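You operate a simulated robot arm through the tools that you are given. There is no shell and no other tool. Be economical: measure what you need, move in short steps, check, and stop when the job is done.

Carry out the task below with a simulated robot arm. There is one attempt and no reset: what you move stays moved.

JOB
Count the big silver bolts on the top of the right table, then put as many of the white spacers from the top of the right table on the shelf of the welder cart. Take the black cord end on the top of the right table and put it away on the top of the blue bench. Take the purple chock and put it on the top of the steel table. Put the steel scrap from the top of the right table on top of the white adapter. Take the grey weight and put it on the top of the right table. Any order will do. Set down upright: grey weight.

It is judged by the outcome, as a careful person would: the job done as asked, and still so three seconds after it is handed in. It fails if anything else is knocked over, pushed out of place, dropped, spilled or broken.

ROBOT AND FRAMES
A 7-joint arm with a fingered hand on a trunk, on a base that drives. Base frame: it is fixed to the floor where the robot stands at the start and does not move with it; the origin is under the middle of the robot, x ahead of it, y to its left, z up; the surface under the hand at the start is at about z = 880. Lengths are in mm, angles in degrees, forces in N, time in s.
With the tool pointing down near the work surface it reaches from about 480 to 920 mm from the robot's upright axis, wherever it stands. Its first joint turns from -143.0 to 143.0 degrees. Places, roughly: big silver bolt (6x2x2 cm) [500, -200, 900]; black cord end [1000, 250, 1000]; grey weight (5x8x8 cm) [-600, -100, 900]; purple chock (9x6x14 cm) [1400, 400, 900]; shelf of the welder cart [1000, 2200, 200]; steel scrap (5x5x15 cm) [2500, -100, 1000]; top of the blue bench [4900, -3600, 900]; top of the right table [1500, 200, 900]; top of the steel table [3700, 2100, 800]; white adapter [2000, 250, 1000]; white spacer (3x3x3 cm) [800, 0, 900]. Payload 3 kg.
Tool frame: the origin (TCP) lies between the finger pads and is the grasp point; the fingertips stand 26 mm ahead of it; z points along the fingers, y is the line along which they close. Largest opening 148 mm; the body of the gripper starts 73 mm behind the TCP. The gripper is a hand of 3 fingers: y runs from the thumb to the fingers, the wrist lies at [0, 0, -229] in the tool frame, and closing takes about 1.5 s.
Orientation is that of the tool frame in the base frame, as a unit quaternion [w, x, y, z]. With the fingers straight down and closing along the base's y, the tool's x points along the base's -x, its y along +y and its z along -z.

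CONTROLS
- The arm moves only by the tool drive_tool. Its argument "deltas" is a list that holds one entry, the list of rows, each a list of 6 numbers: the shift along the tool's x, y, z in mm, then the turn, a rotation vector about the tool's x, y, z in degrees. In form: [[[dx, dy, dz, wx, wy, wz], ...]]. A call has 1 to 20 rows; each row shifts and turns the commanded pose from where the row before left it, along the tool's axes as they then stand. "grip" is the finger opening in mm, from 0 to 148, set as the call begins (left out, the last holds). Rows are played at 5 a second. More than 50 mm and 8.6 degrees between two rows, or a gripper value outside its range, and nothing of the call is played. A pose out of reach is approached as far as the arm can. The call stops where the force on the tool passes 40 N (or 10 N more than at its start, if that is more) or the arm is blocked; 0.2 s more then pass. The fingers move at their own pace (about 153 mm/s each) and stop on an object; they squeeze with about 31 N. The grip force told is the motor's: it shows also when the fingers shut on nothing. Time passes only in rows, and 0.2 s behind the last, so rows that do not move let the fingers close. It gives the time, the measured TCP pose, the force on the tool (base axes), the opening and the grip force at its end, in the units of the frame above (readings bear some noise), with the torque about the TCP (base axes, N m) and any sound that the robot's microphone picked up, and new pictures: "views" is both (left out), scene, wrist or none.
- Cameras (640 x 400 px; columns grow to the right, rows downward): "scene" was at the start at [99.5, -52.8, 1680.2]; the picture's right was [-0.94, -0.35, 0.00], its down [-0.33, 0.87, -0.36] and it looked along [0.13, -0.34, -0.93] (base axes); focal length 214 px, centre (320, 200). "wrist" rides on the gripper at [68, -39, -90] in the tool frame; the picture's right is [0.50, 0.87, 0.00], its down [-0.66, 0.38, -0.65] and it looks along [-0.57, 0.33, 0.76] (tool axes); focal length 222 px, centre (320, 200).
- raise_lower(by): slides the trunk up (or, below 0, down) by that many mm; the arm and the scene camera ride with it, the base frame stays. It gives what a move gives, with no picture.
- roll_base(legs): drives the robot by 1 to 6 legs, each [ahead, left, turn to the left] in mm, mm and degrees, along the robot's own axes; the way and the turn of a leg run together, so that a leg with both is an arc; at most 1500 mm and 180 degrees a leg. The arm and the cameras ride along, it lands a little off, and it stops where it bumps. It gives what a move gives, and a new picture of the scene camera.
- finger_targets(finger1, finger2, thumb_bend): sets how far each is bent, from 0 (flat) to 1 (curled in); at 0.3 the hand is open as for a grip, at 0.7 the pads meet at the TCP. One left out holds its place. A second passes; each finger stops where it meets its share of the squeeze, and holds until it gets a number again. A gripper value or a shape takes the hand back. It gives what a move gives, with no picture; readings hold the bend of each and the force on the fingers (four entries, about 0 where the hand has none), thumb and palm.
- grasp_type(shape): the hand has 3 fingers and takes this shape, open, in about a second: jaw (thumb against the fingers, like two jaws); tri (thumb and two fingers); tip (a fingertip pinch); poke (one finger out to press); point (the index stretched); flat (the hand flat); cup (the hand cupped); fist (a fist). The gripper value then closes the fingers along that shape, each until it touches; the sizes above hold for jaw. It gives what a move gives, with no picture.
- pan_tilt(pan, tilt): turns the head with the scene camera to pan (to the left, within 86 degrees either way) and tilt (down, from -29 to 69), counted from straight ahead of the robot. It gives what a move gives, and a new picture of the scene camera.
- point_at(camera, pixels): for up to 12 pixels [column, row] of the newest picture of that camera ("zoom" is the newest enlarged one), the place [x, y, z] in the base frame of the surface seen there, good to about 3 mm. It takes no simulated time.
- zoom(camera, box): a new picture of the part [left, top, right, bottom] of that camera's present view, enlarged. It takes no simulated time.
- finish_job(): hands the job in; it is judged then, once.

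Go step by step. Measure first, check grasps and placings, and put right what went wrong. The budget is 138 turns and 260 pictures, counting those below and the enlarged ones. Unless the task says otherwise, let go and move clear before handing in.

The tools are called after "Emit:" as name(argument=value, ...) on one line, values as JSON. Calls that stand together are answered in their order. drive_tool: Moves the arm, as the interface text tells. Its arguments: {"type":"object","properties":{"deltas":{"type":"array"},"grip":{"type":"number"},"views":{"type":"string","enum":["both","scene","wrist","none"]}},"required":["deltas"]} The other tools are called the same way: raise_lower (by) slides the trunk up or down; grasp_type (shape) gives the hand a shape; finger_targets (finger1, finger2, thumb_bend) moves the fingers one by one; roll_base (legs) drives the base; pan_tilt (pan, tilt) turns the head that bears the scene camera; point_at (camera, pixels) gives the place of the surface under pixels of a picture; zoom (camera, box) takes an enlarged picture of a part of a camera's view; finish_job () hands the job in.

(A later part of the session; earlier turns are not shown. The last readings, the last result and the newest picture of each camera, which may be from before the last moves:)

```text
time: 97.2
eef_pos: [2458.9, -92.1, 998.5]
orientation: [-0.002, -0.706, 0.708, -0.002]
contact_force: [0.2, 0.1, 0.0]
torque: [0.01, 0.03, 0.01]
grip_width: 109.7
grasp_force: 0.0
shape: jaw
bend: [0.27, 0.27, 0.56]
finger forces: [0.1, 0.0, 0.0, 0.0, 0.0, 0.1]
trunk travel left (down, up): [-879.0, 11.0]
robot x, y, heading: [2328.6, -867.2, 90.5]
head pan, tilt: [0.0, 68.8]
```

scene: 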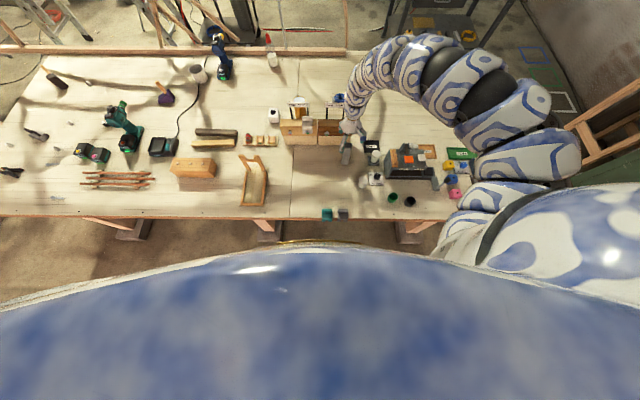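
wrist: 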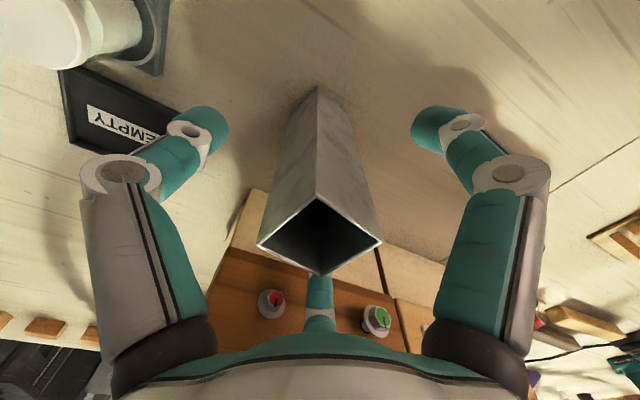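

Centred; close.

Emit:
drive_tool(deltas=[[[0, 0, 0, 0, 0, 0], [0, 0, 0, 0, 0, 0], [0, 0, 0, 0, 0, 0], [0, 0, 0, 0, 0, 0], [0, 0, 0, 0, 0, 0], [0, 0, 0, 0, 0, 0], [0, 0, 0, 0, 0, 0], [0, 0, 0, 0, 0, 0]]], grip=0, views="wrist")

```text
time: 99.0
eef_pos: [2458.2, -91.7, 999.1]
orientation: [-0.004, -0.705, 0.709, -0.003]
contact_force: [-0.7, 0.4, 0.2]
torque: [-0.01, 0.01, 0.02]
grip_width: 37.2
grasp_force: 30.7
shape: jaw
bend: [0.76, 0.77, 0.7]
finger forces: [30.0, 23.0, 0.0, 0.0, 26.0, 0.0]
trunk travel left (down, up): [-879.0, 11.0]
robot x, y, heading: [2326.0, -866.0, 90.7]
head pan, tilt: [0.0, 68.8]
```

wrist: 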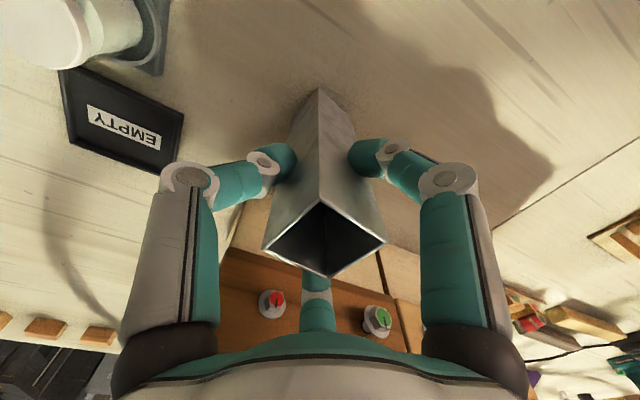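

Firm grip. Lift 100 mm, then shift the base left 290 mm along the table.

Emit:
drive_tool(deltas=[[[0, 0, -10, 0, 0, 0], [0, 0, -20, 0, 0, 0], [0, 0, -25, 0, 0, 0], [0, 0, -25, 0, 0, 0], [0, 0, -25, 0, 0, 0]]], views="none")

Emit:
roll_base(legs=[[0, 290, 0]])

Emit:
drive_tool(deltas=[[[0, 45, 0, 0, 0, 0], [0, 45, 0, 0, 0, 0], [0, 40, 0, 0, 0, 0]]], views="wrist")

```text
time: 100.2
eef_pos: [2458.5, -90.8, 1106.2]
orientation: [-0.003, -0.705, 0.709, -0.002]
contact_force: [-0.8, -0.1, -2.9]
torque: [-0.01, -0.02, 0.05]
grip_width: 36.8
grasp_force: 31.4
shape: jaw
bend: [0.76, 0.77, 0.7]
finger forces: [28.9, 22.7, 0.1, 0.0, 25.3, 0.1]
trunk travel left (down, up): [-879.0, 11.0]
robot x, y, heading: [2328.0, -867.0, 90.7]
head pan, tilt: [0.0, 68.8]
```

```text
time: 102.2
eef_pos: [2165.1, -93.7, 1104.1]
orientation: [-0.003, -0.707, 0.707, -0.004]
contact_force: [-0.2, 0.2, -4.2]
torque: [-0.01, -0.05, -0.03]
grip_width: 36.6
grasp_force: 31.1
shape: jaw
bend: [0.76, 0.77, 0.7]
finger forces: [28.9, 22.7, 0.1, 0.0, 25.5, 0.0]
trunk travel left (down, up): [-879.0, 11.0]
robot x, y, heading: [2039.5, -867.2, 90.6]
head pan, tilt: [0.0, 68.8]
```

scene: 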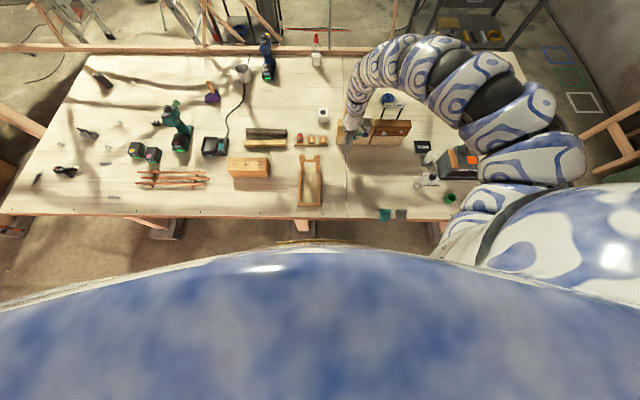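

```text
time: 103.0
eef_pos: [2035.0, -94.0, 1103.7]
orientation: [0.002, 0.707, -0.707, 0.004]
contact_force: [0.3, 0.6, -3.4]
torque: [-0.03, -0.04, -0.04]
grip_width: 36.4
grasp_force: 31.2
shape: jaw
bend: [0.76, 0.77, 0.7]
finger forces: [28.5, 23.0, 0.0, 0.1, 25.4, 0.0]
trunk travel left (down, up): [-879.0, 11.0]
robot x, y, heading: [2038.0, -866.5, 90.7]
head pan, tilt: [0.0, 68.8]
```

wrist: 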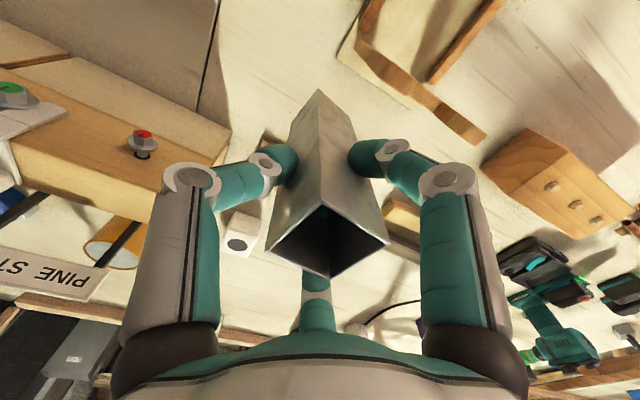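

Drive forward 150 mm, then extend to the adapter at (2041,204).

Emit:
roll_base(legs=[[150, 0, 0]])

Emit:
drive_tool(deltas=[[[-40, 0, 0, 0, 0, 0], [-40, 0, 0, 0, 0, 0], [-35, 0, 0, 0, 0, 0]]], views="wrist")

```text
time: 104.3
eef_pos: [2033.2, 58.0, 1101.8]
orientation: [-0.003, -0.707, 0.707, -0.003]
contact_force: [0.5, 0.4, -3.9]
torque: [0.0, 0.0, -0.06]
grip_width: 36.5
grasp_force: 30.8
shape: jaw
bend: [0.76, 0.77, 0.7]
finger forces: [28.5, 22.9, 0.0, 0.0, 25.4, 0.1]
trunk travel left (down, up): [-879.0, 11.0]
robot x, y, heading: [2039.8, -717.6, 90.8]
head pan, tilt: [0.0, 68.8]
```

scene: 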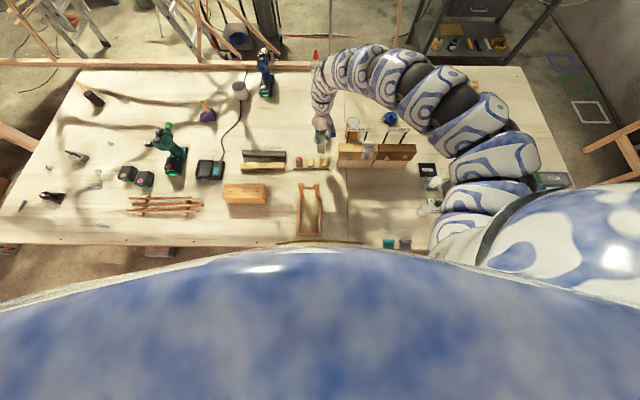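

```text
time: 105.1
eef_pos: [2035.7, 171.5, 1101.8]
orientation: [-0.003, -0.706, 0.708, -0.005]
contact_force: [0.3, 0.7, -3.8]
torque: [-0.01, 0.04, -0.01]
grip_width: 35.8
grasp_force: 31.1
shape: jaw
bend: [0.76, 0.77, 0.69]
finger forces: [27.9, 23.1, 0.1, 0.0, 24.6, 0.0]
trunk travel left (down, up): [-879.0, 11.0]
robot x, y, heading: [2037.7, -719.4, 90.6]
head pan, tilt: [0.0, 68.8]
```

wrist: 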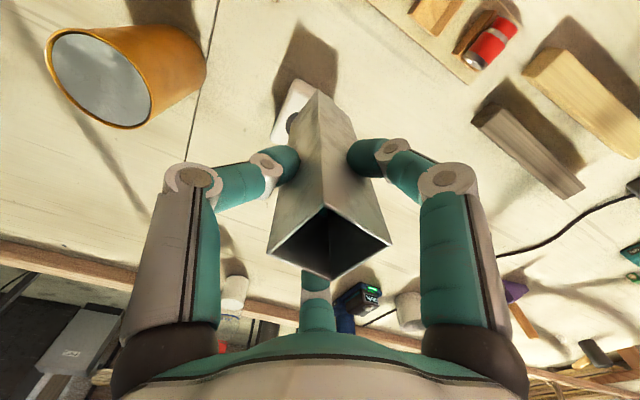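

Adapter is just ahead at (290,115). Extend 32 mm, adjust x by +5, and go down to just above.

Emit:
drive_tool(deltas=[[[-32, -5, 0, 0, 0, 0], [0, 0, 0, 0, 0, 0], [0, 0, 20, 0, 0, 0], [0, 0, 20, 0, 0, 0]]])

Emit:
zoom(camera="scene", box=[290, 90, 354, 150])

```text
time: 106.1
eef_pos: [2042.2, 174.6, 1068.9]
orientation: [0.003, 0.707, -0.707, 0.003]
contact_force: [0.0, 0.4, -3.0]
torque: [-0.01, -0.01, 0.01]
grip_width: 35.6
grasp_force: 31.3
shape: jaw
bend: [0.76, 0.77, 0.69]
finger forces: [27.9, 22.8, 0.1, 0.0, 24.1, 0.0]
out of reach, approached as far as the arm can: row 1, 3, 4
trunk travel left (down, up): [-879.0, 11.0]
robot x, y, heading: [2037.6, -718.0, 90.8]
head pan, tilt: [0.0, 68.8]
```

scene: 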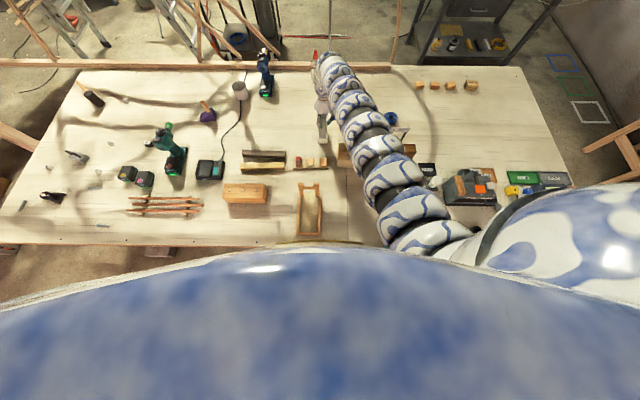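
wrist: 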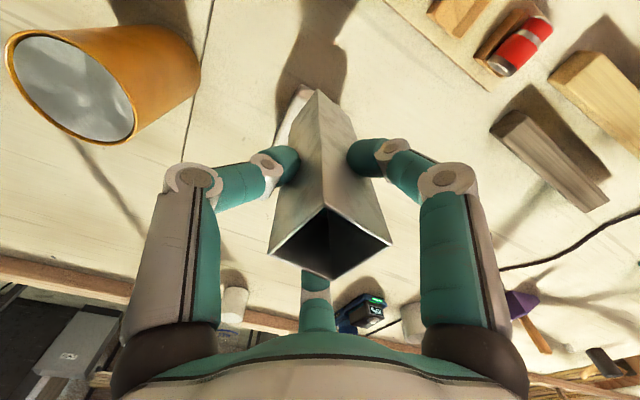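

```text
6.67 times, centred on (322, 120) of scene
```

zoom: 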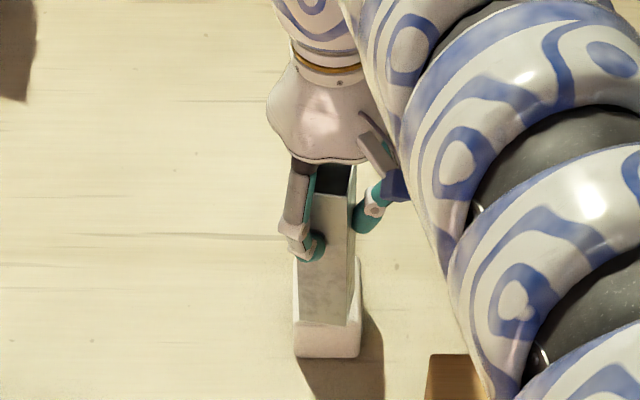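

Arm fully stretched, 30 mm short; drive the base forward 32 mm (tube bottom is ~20 mm above the adapter).

Emit:
roll_base(legs=[[38, 0, 0]])

Emit:
zoom(camera="scene", box=[290, 90, 354, 150])

```text
time: 107.0
eef_pos: [2041.3, 216.2, 1066.3]
orientation: [0.003, 0.707, -0.707, 0.004]
contact_force: [0.0, 1.4, -3.8]
torque: [-0.04, 0.0, -0.01]
grip_width: 35.7
grasp_force: 30.7
shape: jaw
bend: [0.76, 0.77, 0.69]
finger forces: [27.7, 22.9, 0.0, 0.1, 24.0, 0.0]
trunk travel left (down, up): [-879.0, 11.0]
robot x, y, heading: [2034.2, -679.1, 90.7]
head pan, tilt: [0.0, 68.8]
```

scene: 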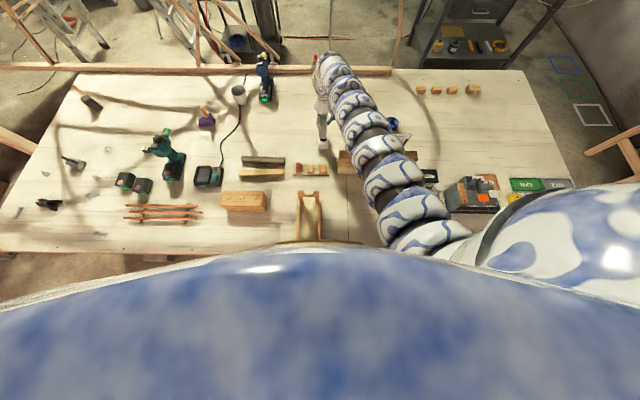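

```text
6.67 times, centred on (322, 120) of scene
```

zoom: 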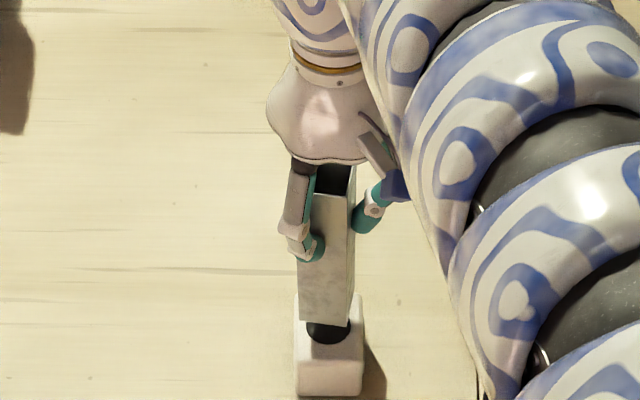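

12 mm too far; come back 11 and lower onto the adapter.

Emit:
drive_tool(deltas=[[[11, 0, 0, 0, 0, 0], [0, 0, 5, 0, 0, 0], [0, 0, 5, 0, 0, 0], [0, 0, 3, 0, 0, 0], [0, 0, 2, 0, 0, 0], [0, 0, 0, 0, 0, 0]]], views="none")

Emit:
zoom(camera="scene", box=[290, 90, 354, 150])

```text
time: 108.4
eef_pos: [2040.5, 202.5, 1053.8]
orientation: [0.003, 0.707, -0.707, 0.003]
contact_force: [-0.3, 0.3, -3.3]
torque: [0.0, 0.0, 0.02]
grip_width: 35.7
grasp_force: 30.7
shape: jaw
bend: [0.76, 0.77, 0.69]
finger forces: [27.7, 22.9, 0.0, 0.0, 23.8, 0.1]
trunk travel left (down, up): [-879.0, 11.0]
robot x, y, heading: [2037.4, -679.5, 91.0]
head pan, tilt: [0.0, 68.8]
```

```text
6.67 times, centred on (322, 120) of scene
```

zoom: 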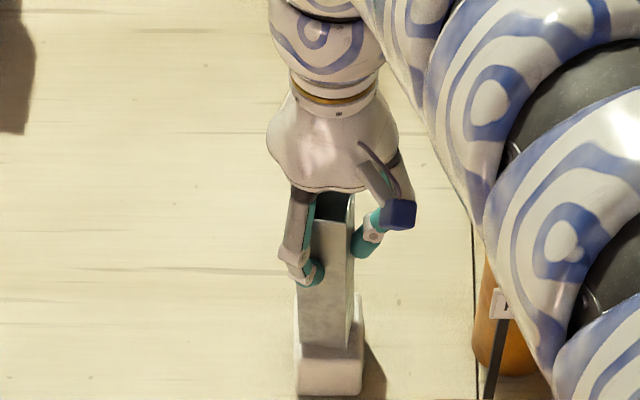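

Emit:
drive_tool(deltas=[[[0, 0, 1.5, 0, 0, 0], [0, 0, 1.5, 0, 0, 0], [0, 0, 1.5, 0, 0, 0], [0, 0, 1, 0, 0, 0], [0, 0, 1, 0, 0, 0]]], views="none")

```text
time: 109.6
eef_pos: [2039.9, 202.1, 1048.3]
orientation: [0.002, 0.708, -0.707, 0.002]
contact_force: [0.5, -0.9, 3.9]
torque: [-0.11, 0.03, 0.03]
grip_width: 35.7
grasp_force: 31.1
shape: jaw
bend: [0.76, 0.77, 0.69]
finger forces: [28.1, 23.1, 0.1, 0.0, 24.9, 0.0]
trunk travel left (down, up): [-879.0, 11.0]
robot x, y, heading: [2036.8, -680.3, 90.9]
head pan, tilt: [0.0, 68.8]
```

Force went from -3.3 to +3.9: seated. Open and rise straight up.

Emit:
drive_tool(deltas=[[[0, 0, 0, 0, 0, 0], [0, 0, 0, 0, 0, 0], [0, 0, 0, 0, 0, 0], [0, 0, 0, 0, 0, 0], [0, 0, -15, 0, 0, 0], [0, 0, -20, 0, 0, 0], [0, 0, -25, 0, 0, 0], [0, 0, -25, 0, 0, 0]]], grip=110)

Emit:
zoom(camera="scene", box=[290, 90, 354, 150])

```text
time: 111.4
eef_pos: [2040.6, 199.9, 1132.5]
orientation: [0.004, 0.708, -0.707, 0.003]
contact_force: [-0.1, 0.6, 0.8]
torque: [-0.01, 0.03, 0.02]
grip_width: 109.5
grasp_force: 0.0
shape: jaw
bend: [0.27, 0.27, 0.56]
finger forces: [0.1, 0.0, 0.1, 0.0, 0.0, 0.0]
trunk travel left (down, up): [-879.0, 11.0]
robot x, y, heading: [2033.5, -679.7, 90.5]
head pan, tilt: [0.0, 68.8]
```

scene: 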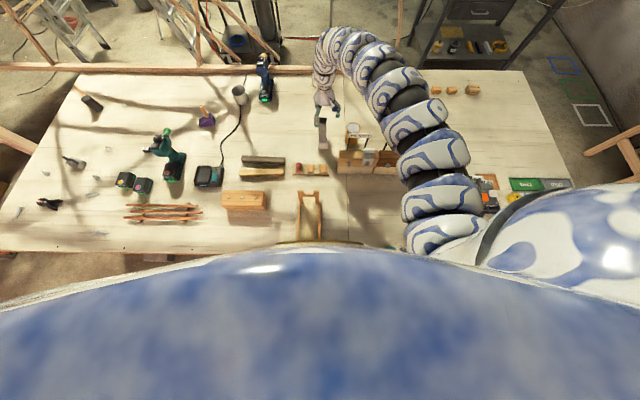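
wrist: 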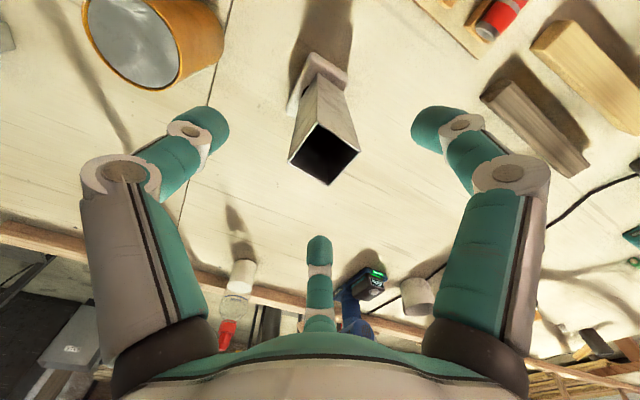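

```text
6.67 times, centred on (322, 120) of scene
```

zoom: 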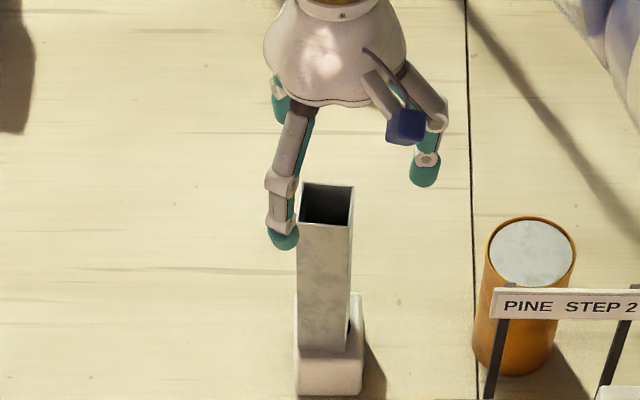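

The scrap stands squarely on the adapter. Now look at the purple chock near (207,117).

Emit:
zoom(camera="scene", box=[183, 97, 231, 135])

Emit:
point_at(camera="zoom", pixels=[[270, 125], [290, 170], [310, 200], [240, 290], [390, 290], [330, 200], [390, 250], [300, 330], [370, 330], [300, 230]])

```text
10.53 times, centred on (207, 116) of scene
```

zoom: 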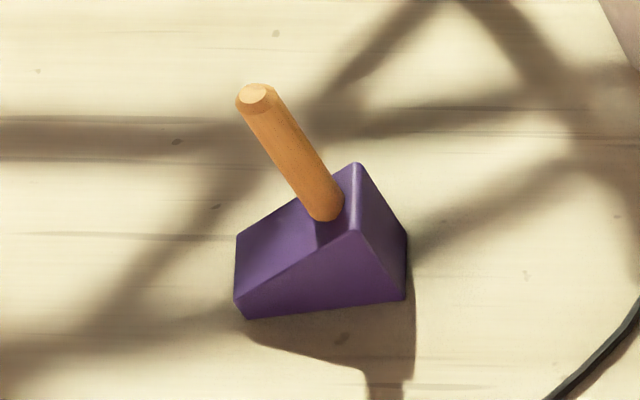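

```text
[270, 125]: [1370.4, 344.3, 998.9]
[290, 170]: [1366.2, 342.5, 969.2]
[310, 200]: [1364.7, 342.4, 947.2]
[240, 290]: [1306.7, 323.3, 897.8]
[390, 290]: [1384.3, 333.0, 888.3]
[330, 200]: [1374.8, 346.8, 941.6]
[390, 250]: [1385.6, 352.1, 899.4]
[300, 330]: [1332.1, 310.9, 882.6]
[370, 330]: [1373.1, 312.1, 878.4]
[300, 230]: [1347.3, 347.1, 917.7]
```

The chock is a wedge with a vertical dowel at about (1368,345), z 940–1015. I'll rise, slide along the table to x≈1368, and tilt the hand to gain reach.

Emit:
drive_tool(deltas=[[[0, 0, -20, 0, 0, 0], [0, 0, -20, 0, 0, 0], [10, 0, -10, 0, 0, 0]]], grip=100, views="none")

Emit:
roll_base(legs=[[0, 665, 0]])

Emit:
drive_tool(deltas=[[[0, 0, 0, 0, -7.5, 0], [0, 0, 0, 0, -7.5, 0], [0, 0, 0, 0, -7.5, 0], [0, 0, 0, 0, -7.5, 0], [0, 0, 0, 0, -7.5, 0], [0, 0, 0, 0, -7.5, 0]]])

```text
time: 112.2
eef_pos: [2039.9, 191.7, 1182.9]
orientation: [-0.003, -0.707, 0.707, -0.002]
contact_force: [-0.5, 0.3, -0.2]
torque: [-0.03, -0.01, -0.01]
grip_width: 100.4
grasp_force: 0.2
shape: jaw
bend: [0.29, 0.29, 0.72]
finger forces: [0.0, 0.0, 0.1, 0.0, 0.1, 0.1]
trunk travel left (down, up): [-879.0, 11.0]
robot x, y, heading: [2036.9, -681.6, 90.9]
head pan, tilt: [0.0, 68.8]
```

```text
time: 115.9
eef_pos: [1365.2, 180.5, 1182.7]
orientation: [0.003, 0.709, -0.705, 0.003]
contact_force: [-1.5, -0.4, -1.1]
torque: [0.01, 0.01, 0.02]
grip_width: 100.5
grasp_force: 0.1
shape: jaw
bend: [0.29, 0.29, 0.72]
finger forces: [0.0, 0.1, 0.0, 0.0, 0.1, 0.1]
trunk travel left (down, up): [-879.0, 11.0]
robot x, y, heading: [1366.4, -689.9, 91.3]
head pan, tilt: [0.0, 68.8]
```

scene: 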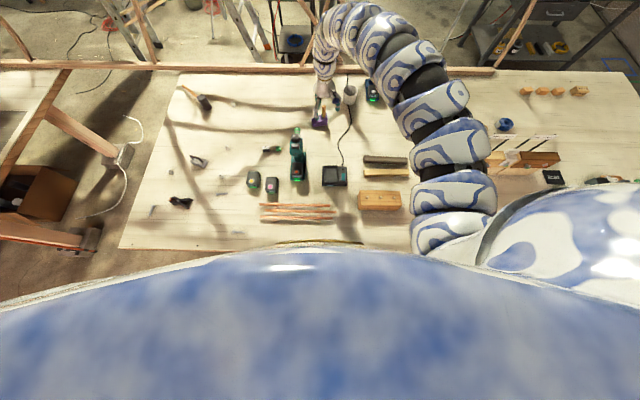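

```text
time: 117.3
eef_pos: [1351.8, 228.4, 1158.1]
orientation: [0.253, -0.661, 0.663, 0.242]
contact_force: [-0.2, 0.6, -0.3]
torque: [0.02, -0.02, 0.01]
grip_width: 100.1
grasp_force: 0.0
shape: jaw
bend: [0.29, 0.29, 0.72]
finger forces: [0.0, 0.0, 0.1, 0.0, 0.0, 0.0]
out of reach, approached as far as the arm can: row 3, 4, 5, 6
trunk travel left (down, up): [-879.0, 11.0]
robot x, y, heading: [1368.8, -689.6, 91.5]
head pan, tilt: [0.0, 68.8]
```

scene: 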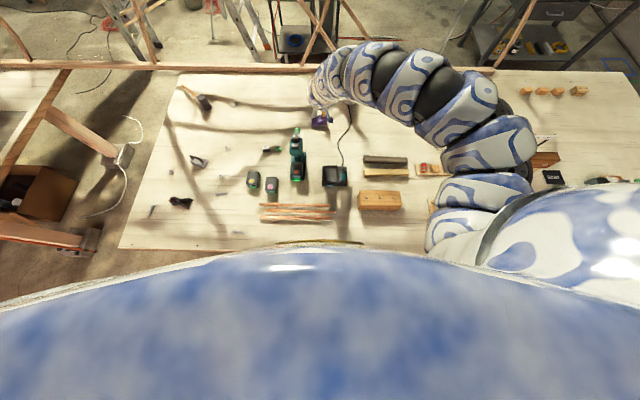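
wrist: 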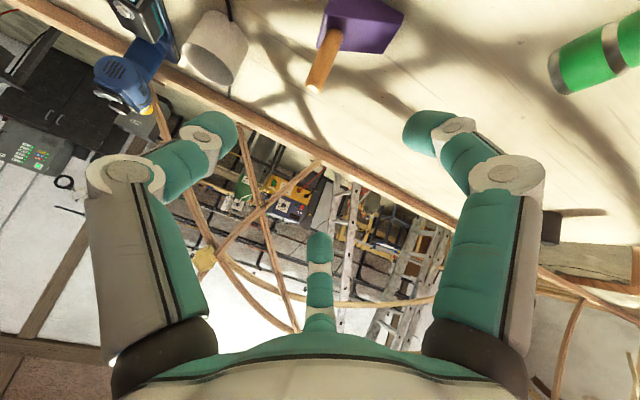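

The tilt reached ~41° and chock is at top centre (340,40). Move to a pre-grasp 80 mm short of the dowel along the hand's axis.

Emit:
drive_tool(deltas=[[[8, -4, 43, 0, 0, 0], [8, -4, 43, 0, 0, 0], [9, -5, 42, 0, 0, 0], [0, 0, 0, 0, 0, 0]]])

```text
time: 118.3
eef_pos: [1368.3, 294.7, 1045.4]
orientation: [0.254, -0.662, 0.662, 0.244]
contact_force: [0.0, -0.3, -0.2]
torque: [0.02, 0.0, 0.0]
grip_width: 100.2
grasp_force: 0.1
shape: jaw
bend: [0.29, 0.29, 0.72]
finger forces: [0.0, 0.0, 0.0, 0.2, 0.0, 0.0]
trunk travel left (down, up): [-879.0, 11.0]
robot x, y, heading: [1366.5, -693.6, 91.1]
head pan, tilt: [0.0, 68.8]
```

scene: 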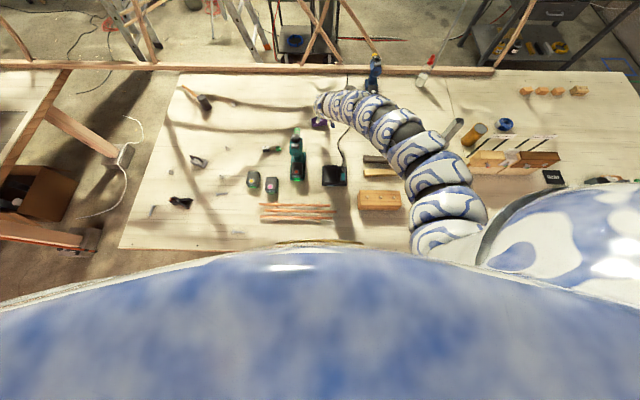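
wrist: 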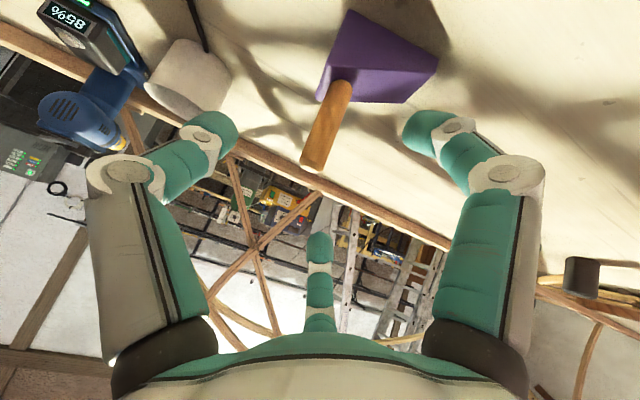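

Emit:
point_at(camera="wrist", pixels=[[314, 155], [322, 130], [332, 108], [341, 88], [350, 60], [345, 115]])

```text
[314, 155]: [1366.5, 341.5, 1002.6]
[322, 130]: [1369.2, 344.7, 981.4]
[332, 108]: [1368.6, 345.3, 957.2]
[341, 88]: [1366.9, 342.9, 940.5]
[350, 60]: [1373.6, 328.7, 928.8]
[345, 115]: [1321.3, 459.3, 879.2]
```

Dowel axis ≈ (1368,350). Advance onto it with the fingers at 85 mm.

Emit:
drive_tool(deltas=[[[-3, 0, 25, 0, 0, 0], [-3, 0, 25, 0, 0, 0], [-1, 0, 26, 0, 0, 0], [0, 0, 0, 0, 0, 0]]], grip=85, views="wrist")

```text
time: 119.3
eef_pos: [1367.2, 327.3, 1016.1]
orientation: [0.253, -0.662, 0.662, 0.244]
contact_force: [0.2, 0.1, 0.0]
torque: [-0.01, 0.02, 0.01]
grip_width: 84.9
grasp_force: 0.0
shape: jaw
bend: [0.33, 0.33, 0.7]
finger forces: [0.0, 0.0, 0.1, 0.0, 0.0, 0.0]
out of reach, approached as far as the arm can: row 2, 3
trunk travel left (down, up): [-879.0, 11.0]
robot x, y, heading: [1365.3, -692.2, 91.3]
head pan, tilt: [0.0, 68.8]
```

wrist: 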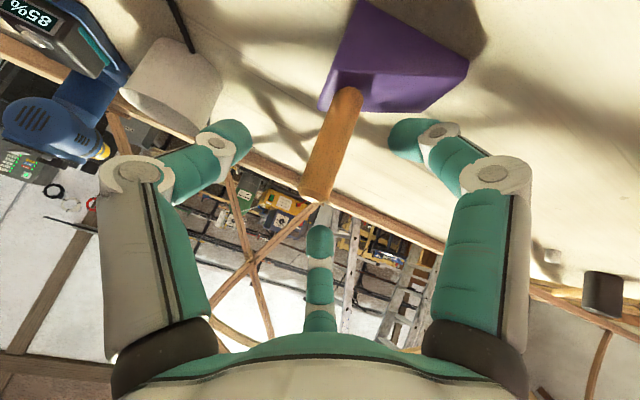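

Reach ends ~25 mm short. Widen a bit, shift 6 mm sideways for clearance, and drive the base 30 mm forward.

Emit:
drive_tool(deltas=[[[0, 7, 0, 0, 0, 0], [0, 0, 0, 0, 0, 0]]], grip=105, views="none")

Emit:
roll_base(legs=[[28, 0, 0]])

Emit:
zoom(camera="wrist", box=[160, 80, 480, 280])

```text
time: 119.9
eef_pos: [1358.9, 325.1, 1018.5]
orientation: [0.254, -0.661, 0.663, 0.244]
contact_force: [0.7, -0.5, 0.1]
torque: [-0.04, 0.0, -0.01]
grip_width: 104.6
grasp_force: 0.0
shape: jaw
bend: [0.28, 0.28, 0.75]
finger forces: [0.1, 0.1, 0.0, 0.0, 0.0, 0.0]
out of reach, approached as far as the arm can: row 1
trunk travel left (down, up): [-879.0, 11.0]
robot x, y, heading: [1367.8, -692.2, 91.1]
head pan, tilt: [0.0, 68.8]
```

```text
time: 120.7
eef_pos: [1357.8, 355.9, 1015.8]
orientation: [0.253, -0.662, 0.663, 0.243]
contact_force: [-0.4, 0.2, -0.9]
torque: [0.0, 0.03, 0.0]
grip_width: 104.7
grasp_force: 0.2
shape: jaw
bend: [0.28, 0.28, 0.75]
finger forces: [0.0, 0.0, 0.0, 0.1, 0.0, 0.0]
trunk travel left (down, up): [-879.0, 11.0]
robot x, y, heading: [1369.9, -666.0, 91.1]
head pan, tilt: [0.0, 68.8]
```

scene: 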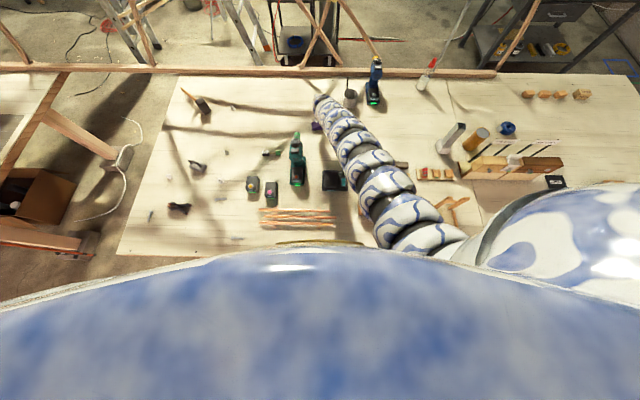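

```text
2.00 times, centred on (320, 180) of wrist
```

zoom: 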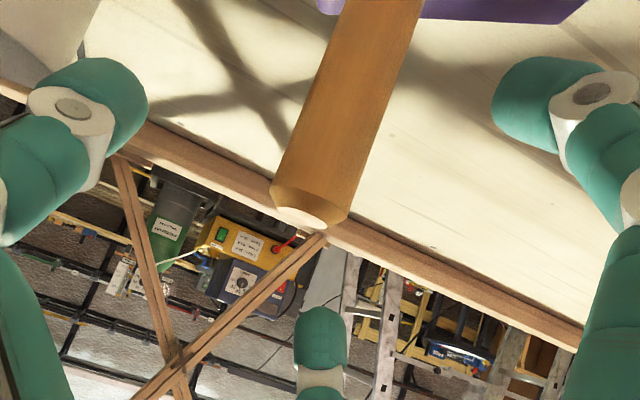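

Handle is now between the fingers; lower 24 mm.

Emit:
drive_tool(deltas=[[[10, -3, 7, 0, 0, 0], [10, -3, 8, 0, 0, 0], [0, 0, 0, 0, 0, 0]]], views="wrist")

```text
time: 121.5
eef_pos: [1361.8, 349.1, 1008.3]
orientation: [0.253, -0.662, 0.662, 0.244]
contact_force: [1.2, 0.3, 0.2]
torque: [0.01, -0.04, 0.03]
grip_width: 104.7
grasp_force: 0.1
shape: jaw
bend: [0.28, 0.28, 0.75]
finger forces: [0.0, 0.1, 0.0, 0.0, 0.1, 0.1]
out of reach, approached as far as the arm can: row 2
trunk travel left (down, up): [-879.0, 11.0]
robot x, y, heading: [1365.3, -661.4, 91.0]
head pan, tilt: [0.0, 68.8]
```

wrist: 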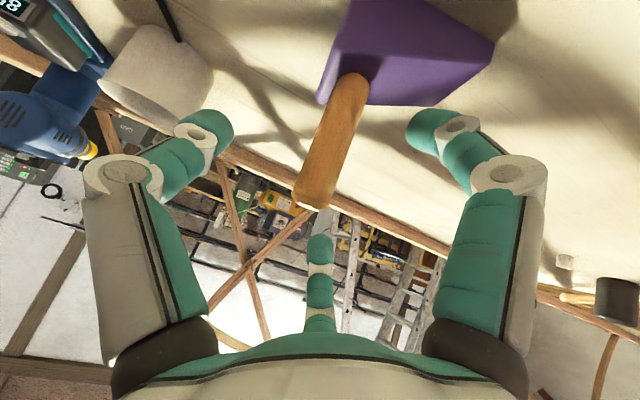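

Lower with the trunk instead: 18 mm down.

Emit:
raise_lower(by=-20)

Emit:
drive_tool(deltas=[[[0, -4, 0, 0, 0, 0], [0, 0, 0, 0, 0, 0], [0, 0, 0, 0, 0, 0], [0, 0, 0, 0, 0, 0], [0, 0, 0, 0, 0, 0], [0, 0, 0, 0, 0, 0], [0, 0, 0, 0, 0, 0], [0, 0, 0, 0, 0, 0], [0, 0, 0, 0, 0, 0], [0, 0, 0, 0, 0, 0]]], grip=0)

```text
time: 122.2
eef_pos: [1360.4, 348.4, 988.4]
orientation: [0.255, -0.661, 0.663, 0.243]
contact_force: [-0.4, 0.2, -0.1]
torque: [0.01, -0.01, -0.01]
grip_width: 104.6
grasp_force: 0.1
shape: jaw
bend: [0.28, 0.28, 0.75]
finger forces: [0.0, 0.0, 0.0, 0.1, 0.0, 0.0]
trunk travel left (down, up): [-859.0, 31.0]
robot x, y, heading: [1366.9, -661.1, 91.1]
head pan, tilt: [0.0, 68.8]
```

```text
time: 124.4
eef_pos: [1365.2, 347.4, 987.2]
orientation: [0.253, -0.662, 0.662, 0.244]
contact_force: [-0.4, 0.3, 0.3]
torque: [0.0, -0.01, 0.01]
grip_width: 8.3
grasp_force: 31.1
shape: jaw
bend: [0.78, 0.73, 0.72]
finger forces: [0.0, 0.0, 0.0, 0.1, 0.0, 0.0]
trunk travel left (down, up): [-859.0, 31.0]
robot x, y, heading: [1365.3, -663.1, 91.3]
head pan, tilt: [0.0, 68.8]
```

scene: 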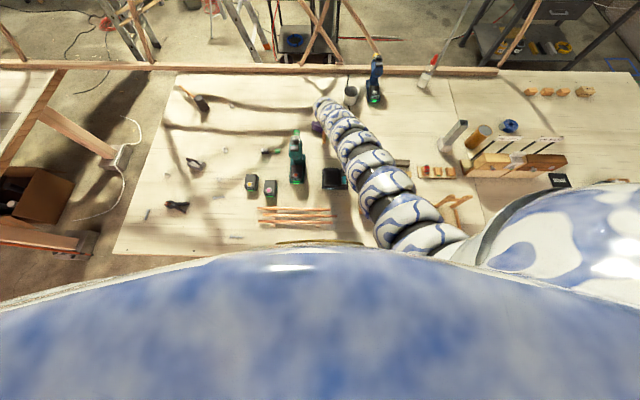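
wrist: 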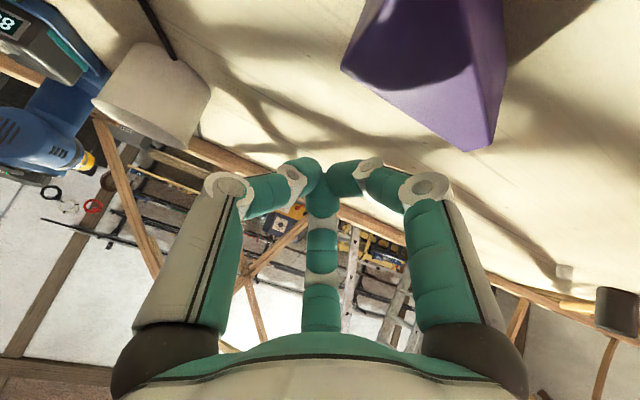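

The fingers closed on nothing, and the chock appears moved. Look closely.

Emit:
zoom(camera="scene", box=[290, 85, 354, 145])

Emit:
zoom(camera="wrist", box=[300, 0, 560, 170])

```text
6.67 times, centred on (322, 115) of scene
```

zoom: 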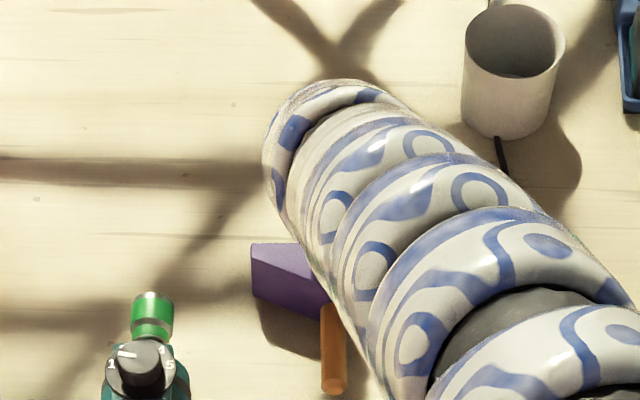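

```text
2.35 times, centred on (430, 85) of wrist
```

zoom: 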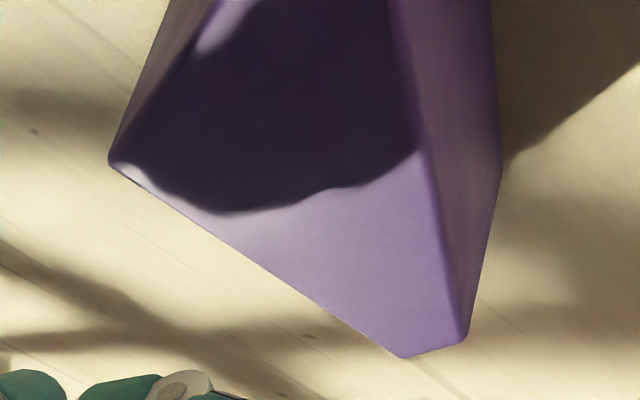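

The chock tipped onto its side, handle toward me (the job doesn't require it upright, but I'll try to set it well). Back off up along the hand's axis and re-measure.

Emit:
drive_tool(deltas=[[[0, 0, -40, 0, 0, 0], [0, 0, -40, 0, 0, 0], [0, 0, -40, 0, 0, 0], [0, 0, 0, 0, 8, 0], [0, 0, 0, 0, 8, 0], [0, 0, 0, 0, 8, 0], [0, 0, 0, 0, 8, 0], [0, 0, 0, 0, 8, 0]]], grip=100)

Emit:
zoom(camera="scene", box=[270, 90, 370, 170])

```text
time: 126.2
eef_pos: [1366.6, 244.3, 1086.6]
orientation: [0.009, -0.706, 0.708, 0.002]
contact_force: [1.4, 0.1, 0.1]
torque: [0.01, 0.09, 0.02]
grip_width: 100.0
grasp_force: 0.2
shape: jaw
bend: [0.29, 0.29, 0.72]
finger forces: [0.0, 0.0, 0.0, 0.0, 0.1, 0.0]
out of reach, approached as far as the arm can: row 8
trunk travel left (down, up): [-859.0, 31.0]
robot x, y, heading: [1364.0, -662.5, 91.4]
head pan, tilt: [0.0, 68.8]
```

scene: 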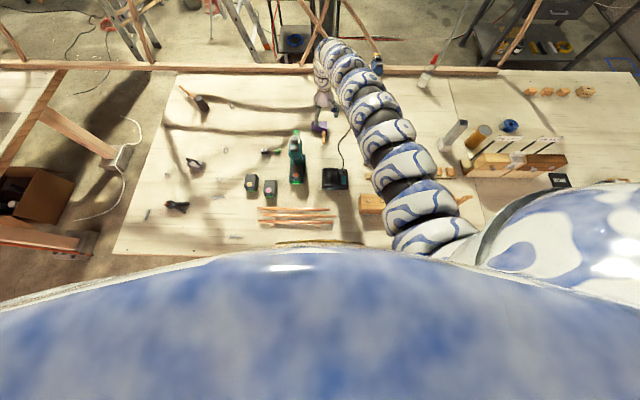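
wrist: 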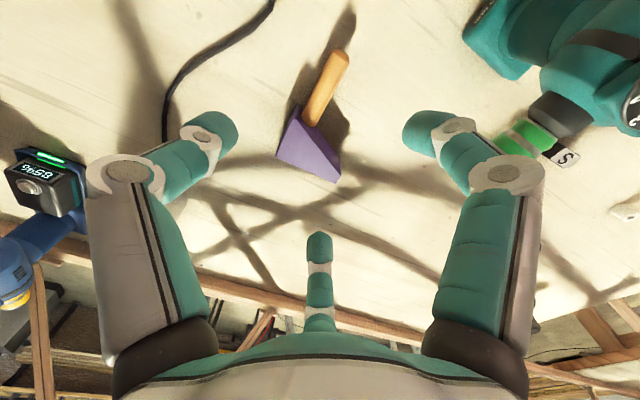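

```text
5.00 times, centred on (320, 130) of scene
```

zoom: 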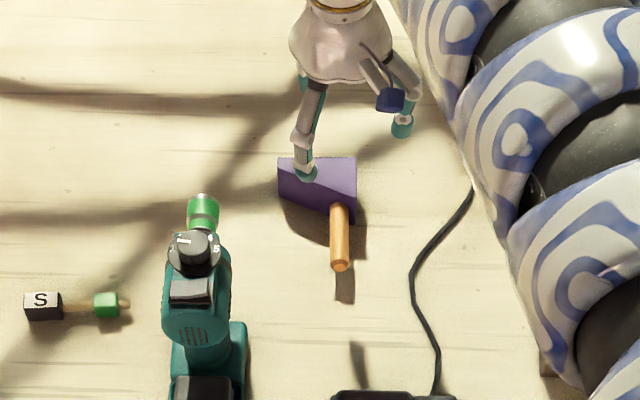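

It lies with its handle pointing toward me — now within easy reach. Measure.

Emit:
point_at(camera="zoom", pixels=[[340, 210], [340, 235], [341, 262], [341, 272], [280, 170], [350, 165], [354, 215], [300, 180], [335, 185]])

Emit:
point_at(camera="wrist", pixels=[[338, 60], [325, 85], [315, 105], [300, 110], [282, 155], [330, 180], [340, 150], [310, 135]])

```text
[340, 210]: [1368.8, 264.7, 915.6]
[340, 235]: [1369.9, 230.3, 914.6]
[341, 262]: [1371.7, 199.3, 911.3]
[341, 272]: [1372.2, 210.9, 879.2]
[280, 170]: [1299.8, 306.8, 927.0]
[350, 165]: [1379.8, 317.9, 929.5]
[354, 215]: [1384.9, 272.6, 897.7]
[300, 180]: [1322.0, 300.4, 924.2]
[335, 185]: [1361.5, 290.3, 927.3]
```

```text
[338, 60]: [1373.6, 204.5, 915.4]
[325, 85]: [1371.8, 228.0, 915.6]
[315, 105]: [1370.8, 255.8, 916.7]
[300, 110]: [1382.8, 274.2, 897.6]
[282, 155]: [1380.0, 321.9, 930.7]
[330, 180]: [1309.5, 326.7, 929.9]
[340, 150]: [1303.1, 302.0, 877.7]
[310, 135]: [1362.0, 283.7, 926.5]
```

The handle lies along y at x≈1371, y 196–268, centre z≈907. Descend over it at y≈228 with the fingers closing in x; earlier grips show the pads meet ~12 mm below the TCP, so stop at z≈919.

Emit:
drive_tool(deltas=[[[8, -2, 0, 0, 0, 0], [8, -3, 0, 0, 0, 0], [0, 0, 40, 0, 0, 0], [0, 0, 40, 0, 0, 0], [0, 0, 30, 0, 0, 0], [0, 0, 0, 0, 0, 0]]], grip=72)

```text
time: 127.6
eef_pos: [1372.6, 224.7, 1014.9]
orientation: [0.012, -0.705, 0.709, 0.002]
contact_force: [-0.4, 0.3, 0.2]
torque: [0.0, 0.02, -0.02]
grip_width: 72.2
grasp_force: 0.1
shape: jaw
bend: [0.37, 0.37, 0.7]
finger forces: [0.0, 0.0, 0.0, 0.0, 0.0, 0.0]
out of reach, approached as far as the arm can: row 4, 5
trunk travel left (down, up): [-859.0, 31.0]
robot x, y, heading: [1366.8, -663.2, 91.1]
head pan, tilt: [0.0, 68.8]
```

scene: 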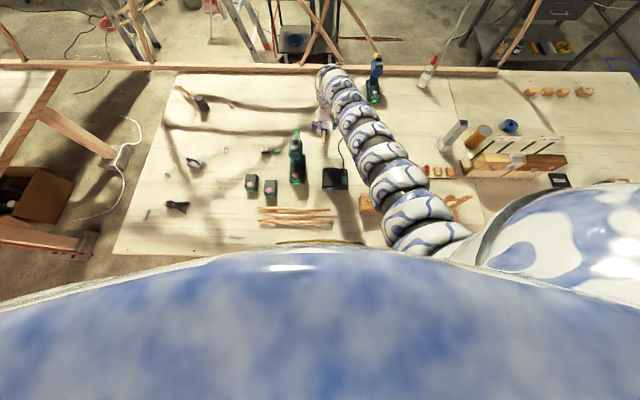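
wrist: 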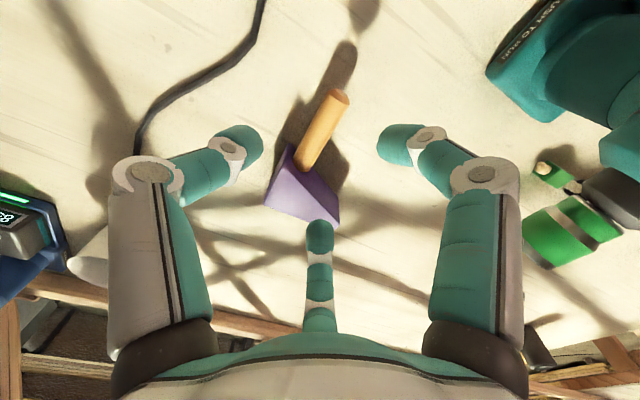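

Use the trunk to go down: 75 mm.

Emit:
raise_lower(by=-75)

Emit:
zoom(camera="wrist", box=[160, 60, 480, 260])

```text
time: 128.7
eef_pos: [1372.1, 223.1, 940.7]
orientation: [0.012, -0.705, 0.709, 0.003]
contact_force: [0.3, -0.1, 1.1]
torque: [0.04, -0.01, -0.04]
grip_width: 72.3
grasp_force: 0.1
shape: jaw
bend: [0.37, 0.37, 0.7]
finger forces: [0.1, 0.0, 0.0, 0.0, 0.0, 0.0]
trunk travel left (down, up): [-784.0, 106.0]
robot x, y, heading: [1366.4, -663.2, 91.2]
head pan, tilt: [0.0, 68.8]
```

```text
2.00 times, centred on (320, 160) of wrist
```

zoom: 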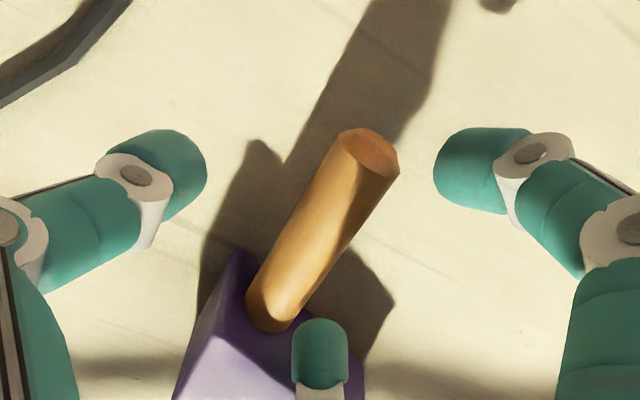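

Shift 8 mm toward the handle end for clearance, then trunk down 20 mm and close.

Emit:
drive_tool(deltas=[[[8, 0, 0, 0, 0, 0], [0, 0, 0, 0, 0, 0]]], views="none")

Emit:
raise_lower(by=-20)

Emit:
drive_tool(deltas=[[[0, 0, 0, 0, 0, 0], [0, 0, 0, 0, 0, 0], [0, 0, 0, 0, 0, 0], [0, 0, 0, 0, 0, 0], [0, 0, 0, 0, 0, 0], [0, 0, 0, 0, 0, 0], [0, 0, 0, 0, 0, 0], [0, 0, 0, 0, 0, 0]]], grip=0, views="wrist")

```text
time: 129.3
eef_pos: [1372.7, 216.4, 940.4]
orientation: [0.011, -0.705, 0.709, 0.003]
contact_force: [-0.4, -0.2, 0.0]
torque: [-0.02, 0.01, -0.01]
grip_width: 72.2
grasp_force: 0.1
shape: jaw
bend: [0.37, 0.37, 0.7]
finger forces: [0.0, 0.1, 0.1, 0.0, 0.0, 0.0]
trunk travel left (down, up): [-784.0, 106.0]
robot x, y, heading: [1364.9, -665.3, 91.2]
head pan, tilt: [0.0, 68.8]
```

```text
time: 130.0
eef_pos: [1372.5, 218.0, 920.4]
orientation: [0.012, -0.705, 0.709, 0.004]
contact_force: [0.0, -0.5, 0.3]
torque: [0.01, 0.03, -0.01]
grip_width: 72.1
grasp_force: 0.1
shape: jaw
bend: [0.37, 0.37, 0.7]
finger forces: [0.0, 0.3, 0.0, 0.0, 0.0, 0.0]
trunk travel left (down, up): [-764.0, 126.0]
robot x, y, heading: [1364.9, -661.4, 91.1]
head pan, tilt: [0.0, 68.8]
```

```text
time: 131.8
eef_pos: [1372.7, 215.9, 920.3]
orientation: [0.012, -0.705, 0.709, 0.003]
contact_force: [-0.1, 0.5, 0.1]
torque: [0.01, 0.01, 0.05]
grip_width: 22.1
grasp_force: 30.9
shape: jaw
bend: [0.73, 0.77, 0.7]
finger forces: [28.8, 22.4, 0.1, 0.0, 29.5, 0.0]
trunk travel left (down, up): [-764.0, 126.0]
robot x, y, heading: [1364.8, -661.2, 91.4]
head pan, tilt: [0.0, 68.8]
```

wrist: 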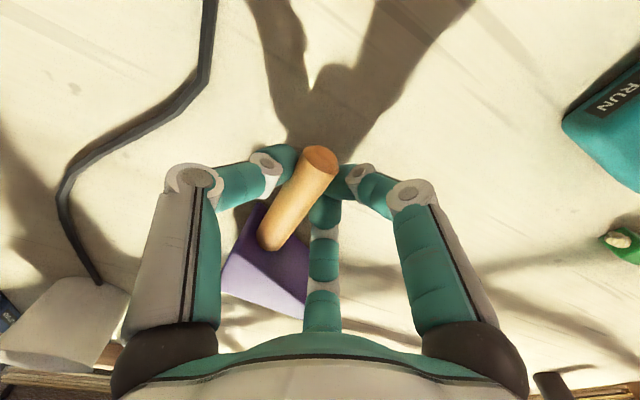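

Gripped on the dowel with all three fingers. Lift with the trunk.

Emit:
raise_lower(by=120)

Emit:
zoom(camera="wrist", box=[0, 0, 640, 400])

```text
time: 133.3
eef_pos: [1372.5, 218.0, 1040.1]
orientation: [0.012, -0.705, 0.709, 0.003]
contact_force: [-0.5, 0.2, -1.3]
torque: [-0.17, -0.02, 0.01]
grip_width: 21.7
grasp_force: 31.1
shape: jaw
bend: [0.73, 0.77, 0.7]
finger forces: [30.9, 0.0, 0.1, 0.0, 30.2, 0.0]
trunk travel left (down, up): [-884.0, 6.0]
robot x, y, heading: [1363.9, -662.1, 91.1]
head pan, tilt: [0.0, 68.8]
```

```text
1.00 times, centred on (320, 200) of wrist (not enlarged: the box is as wide or as high as the picture)
```

zoom: 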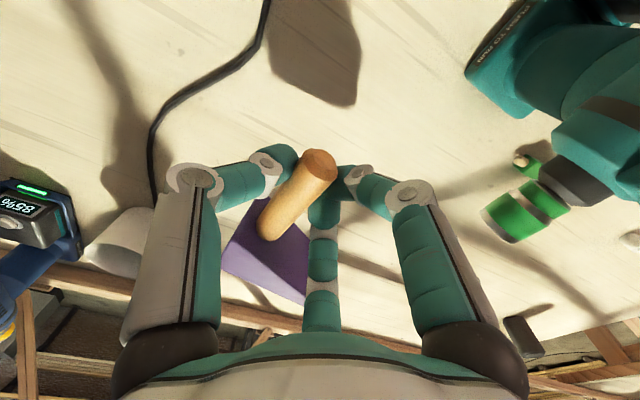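

Held steadily. Back away from the table, drive along +x to x≈4150 and then forward for a look at the steel table.

Emit:
roll_base(legs=[[-540, 0, 0], [0, -1390, 0], [0, -1390, 0], [900, 0, 0]])

Emit:
pan_tilt(pan=30, tilt=25)

```text
time: 153.9
eef_pos: [4124.4, 657.9, 1039.9]
orientation: [-0.011, 0.709, -0.705, -0.003]
contact_force: [-0.4, 0.3, -1.7]
torque: [-0.14, -0.05, -0.01]
grip_width: 19.9
grasp_force: 30.9
shape: jaw
bend: [0.73, 0.78, 0.7]
finger forces: [49.5, 0.0, 0.0, 0.1, 29.8, 0.0]
trunk travel left (down, up): [-884.0, 6.0]
robot x, y, heading: [4127.1, -223.9, 91.8]
head pan, tilt: [0.0, 68.8]
```

scene: 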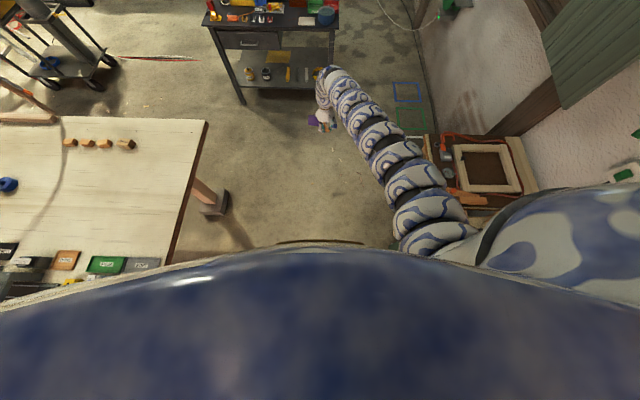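

```text
time: 155.0
eef_pos: [4123.9, 659.0, 1039.9]
orientation: [-0.013, 0.709, -0.706, -0.003]
contact_force: [0.3, 0.0, -2.2]
torque: [-0.12, -0.08, 0.0]
grip_width: 20.1
grasp_force: 31.2
shape: jaw
bend: [0.73, 0.78, 0.7]
finger forces: [49.5, 0.1, 0.0, 0.0, 29.9, 0.0]
trunk travel left (down, up): [-884.0, 6.0]
robot x, y, heading: [4126.6, -224.6, 92.1]
head pan, tilt: [30.0, 25.0]
```

scene: 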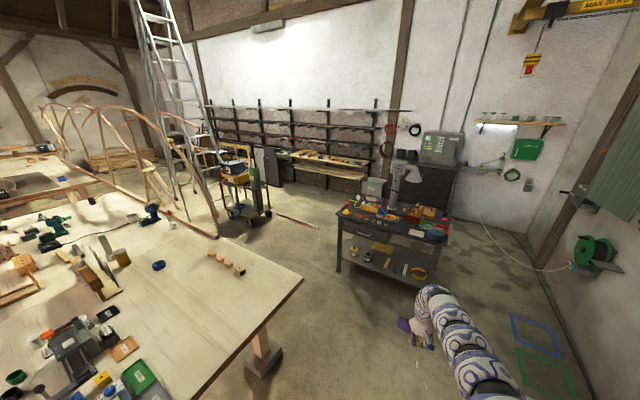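

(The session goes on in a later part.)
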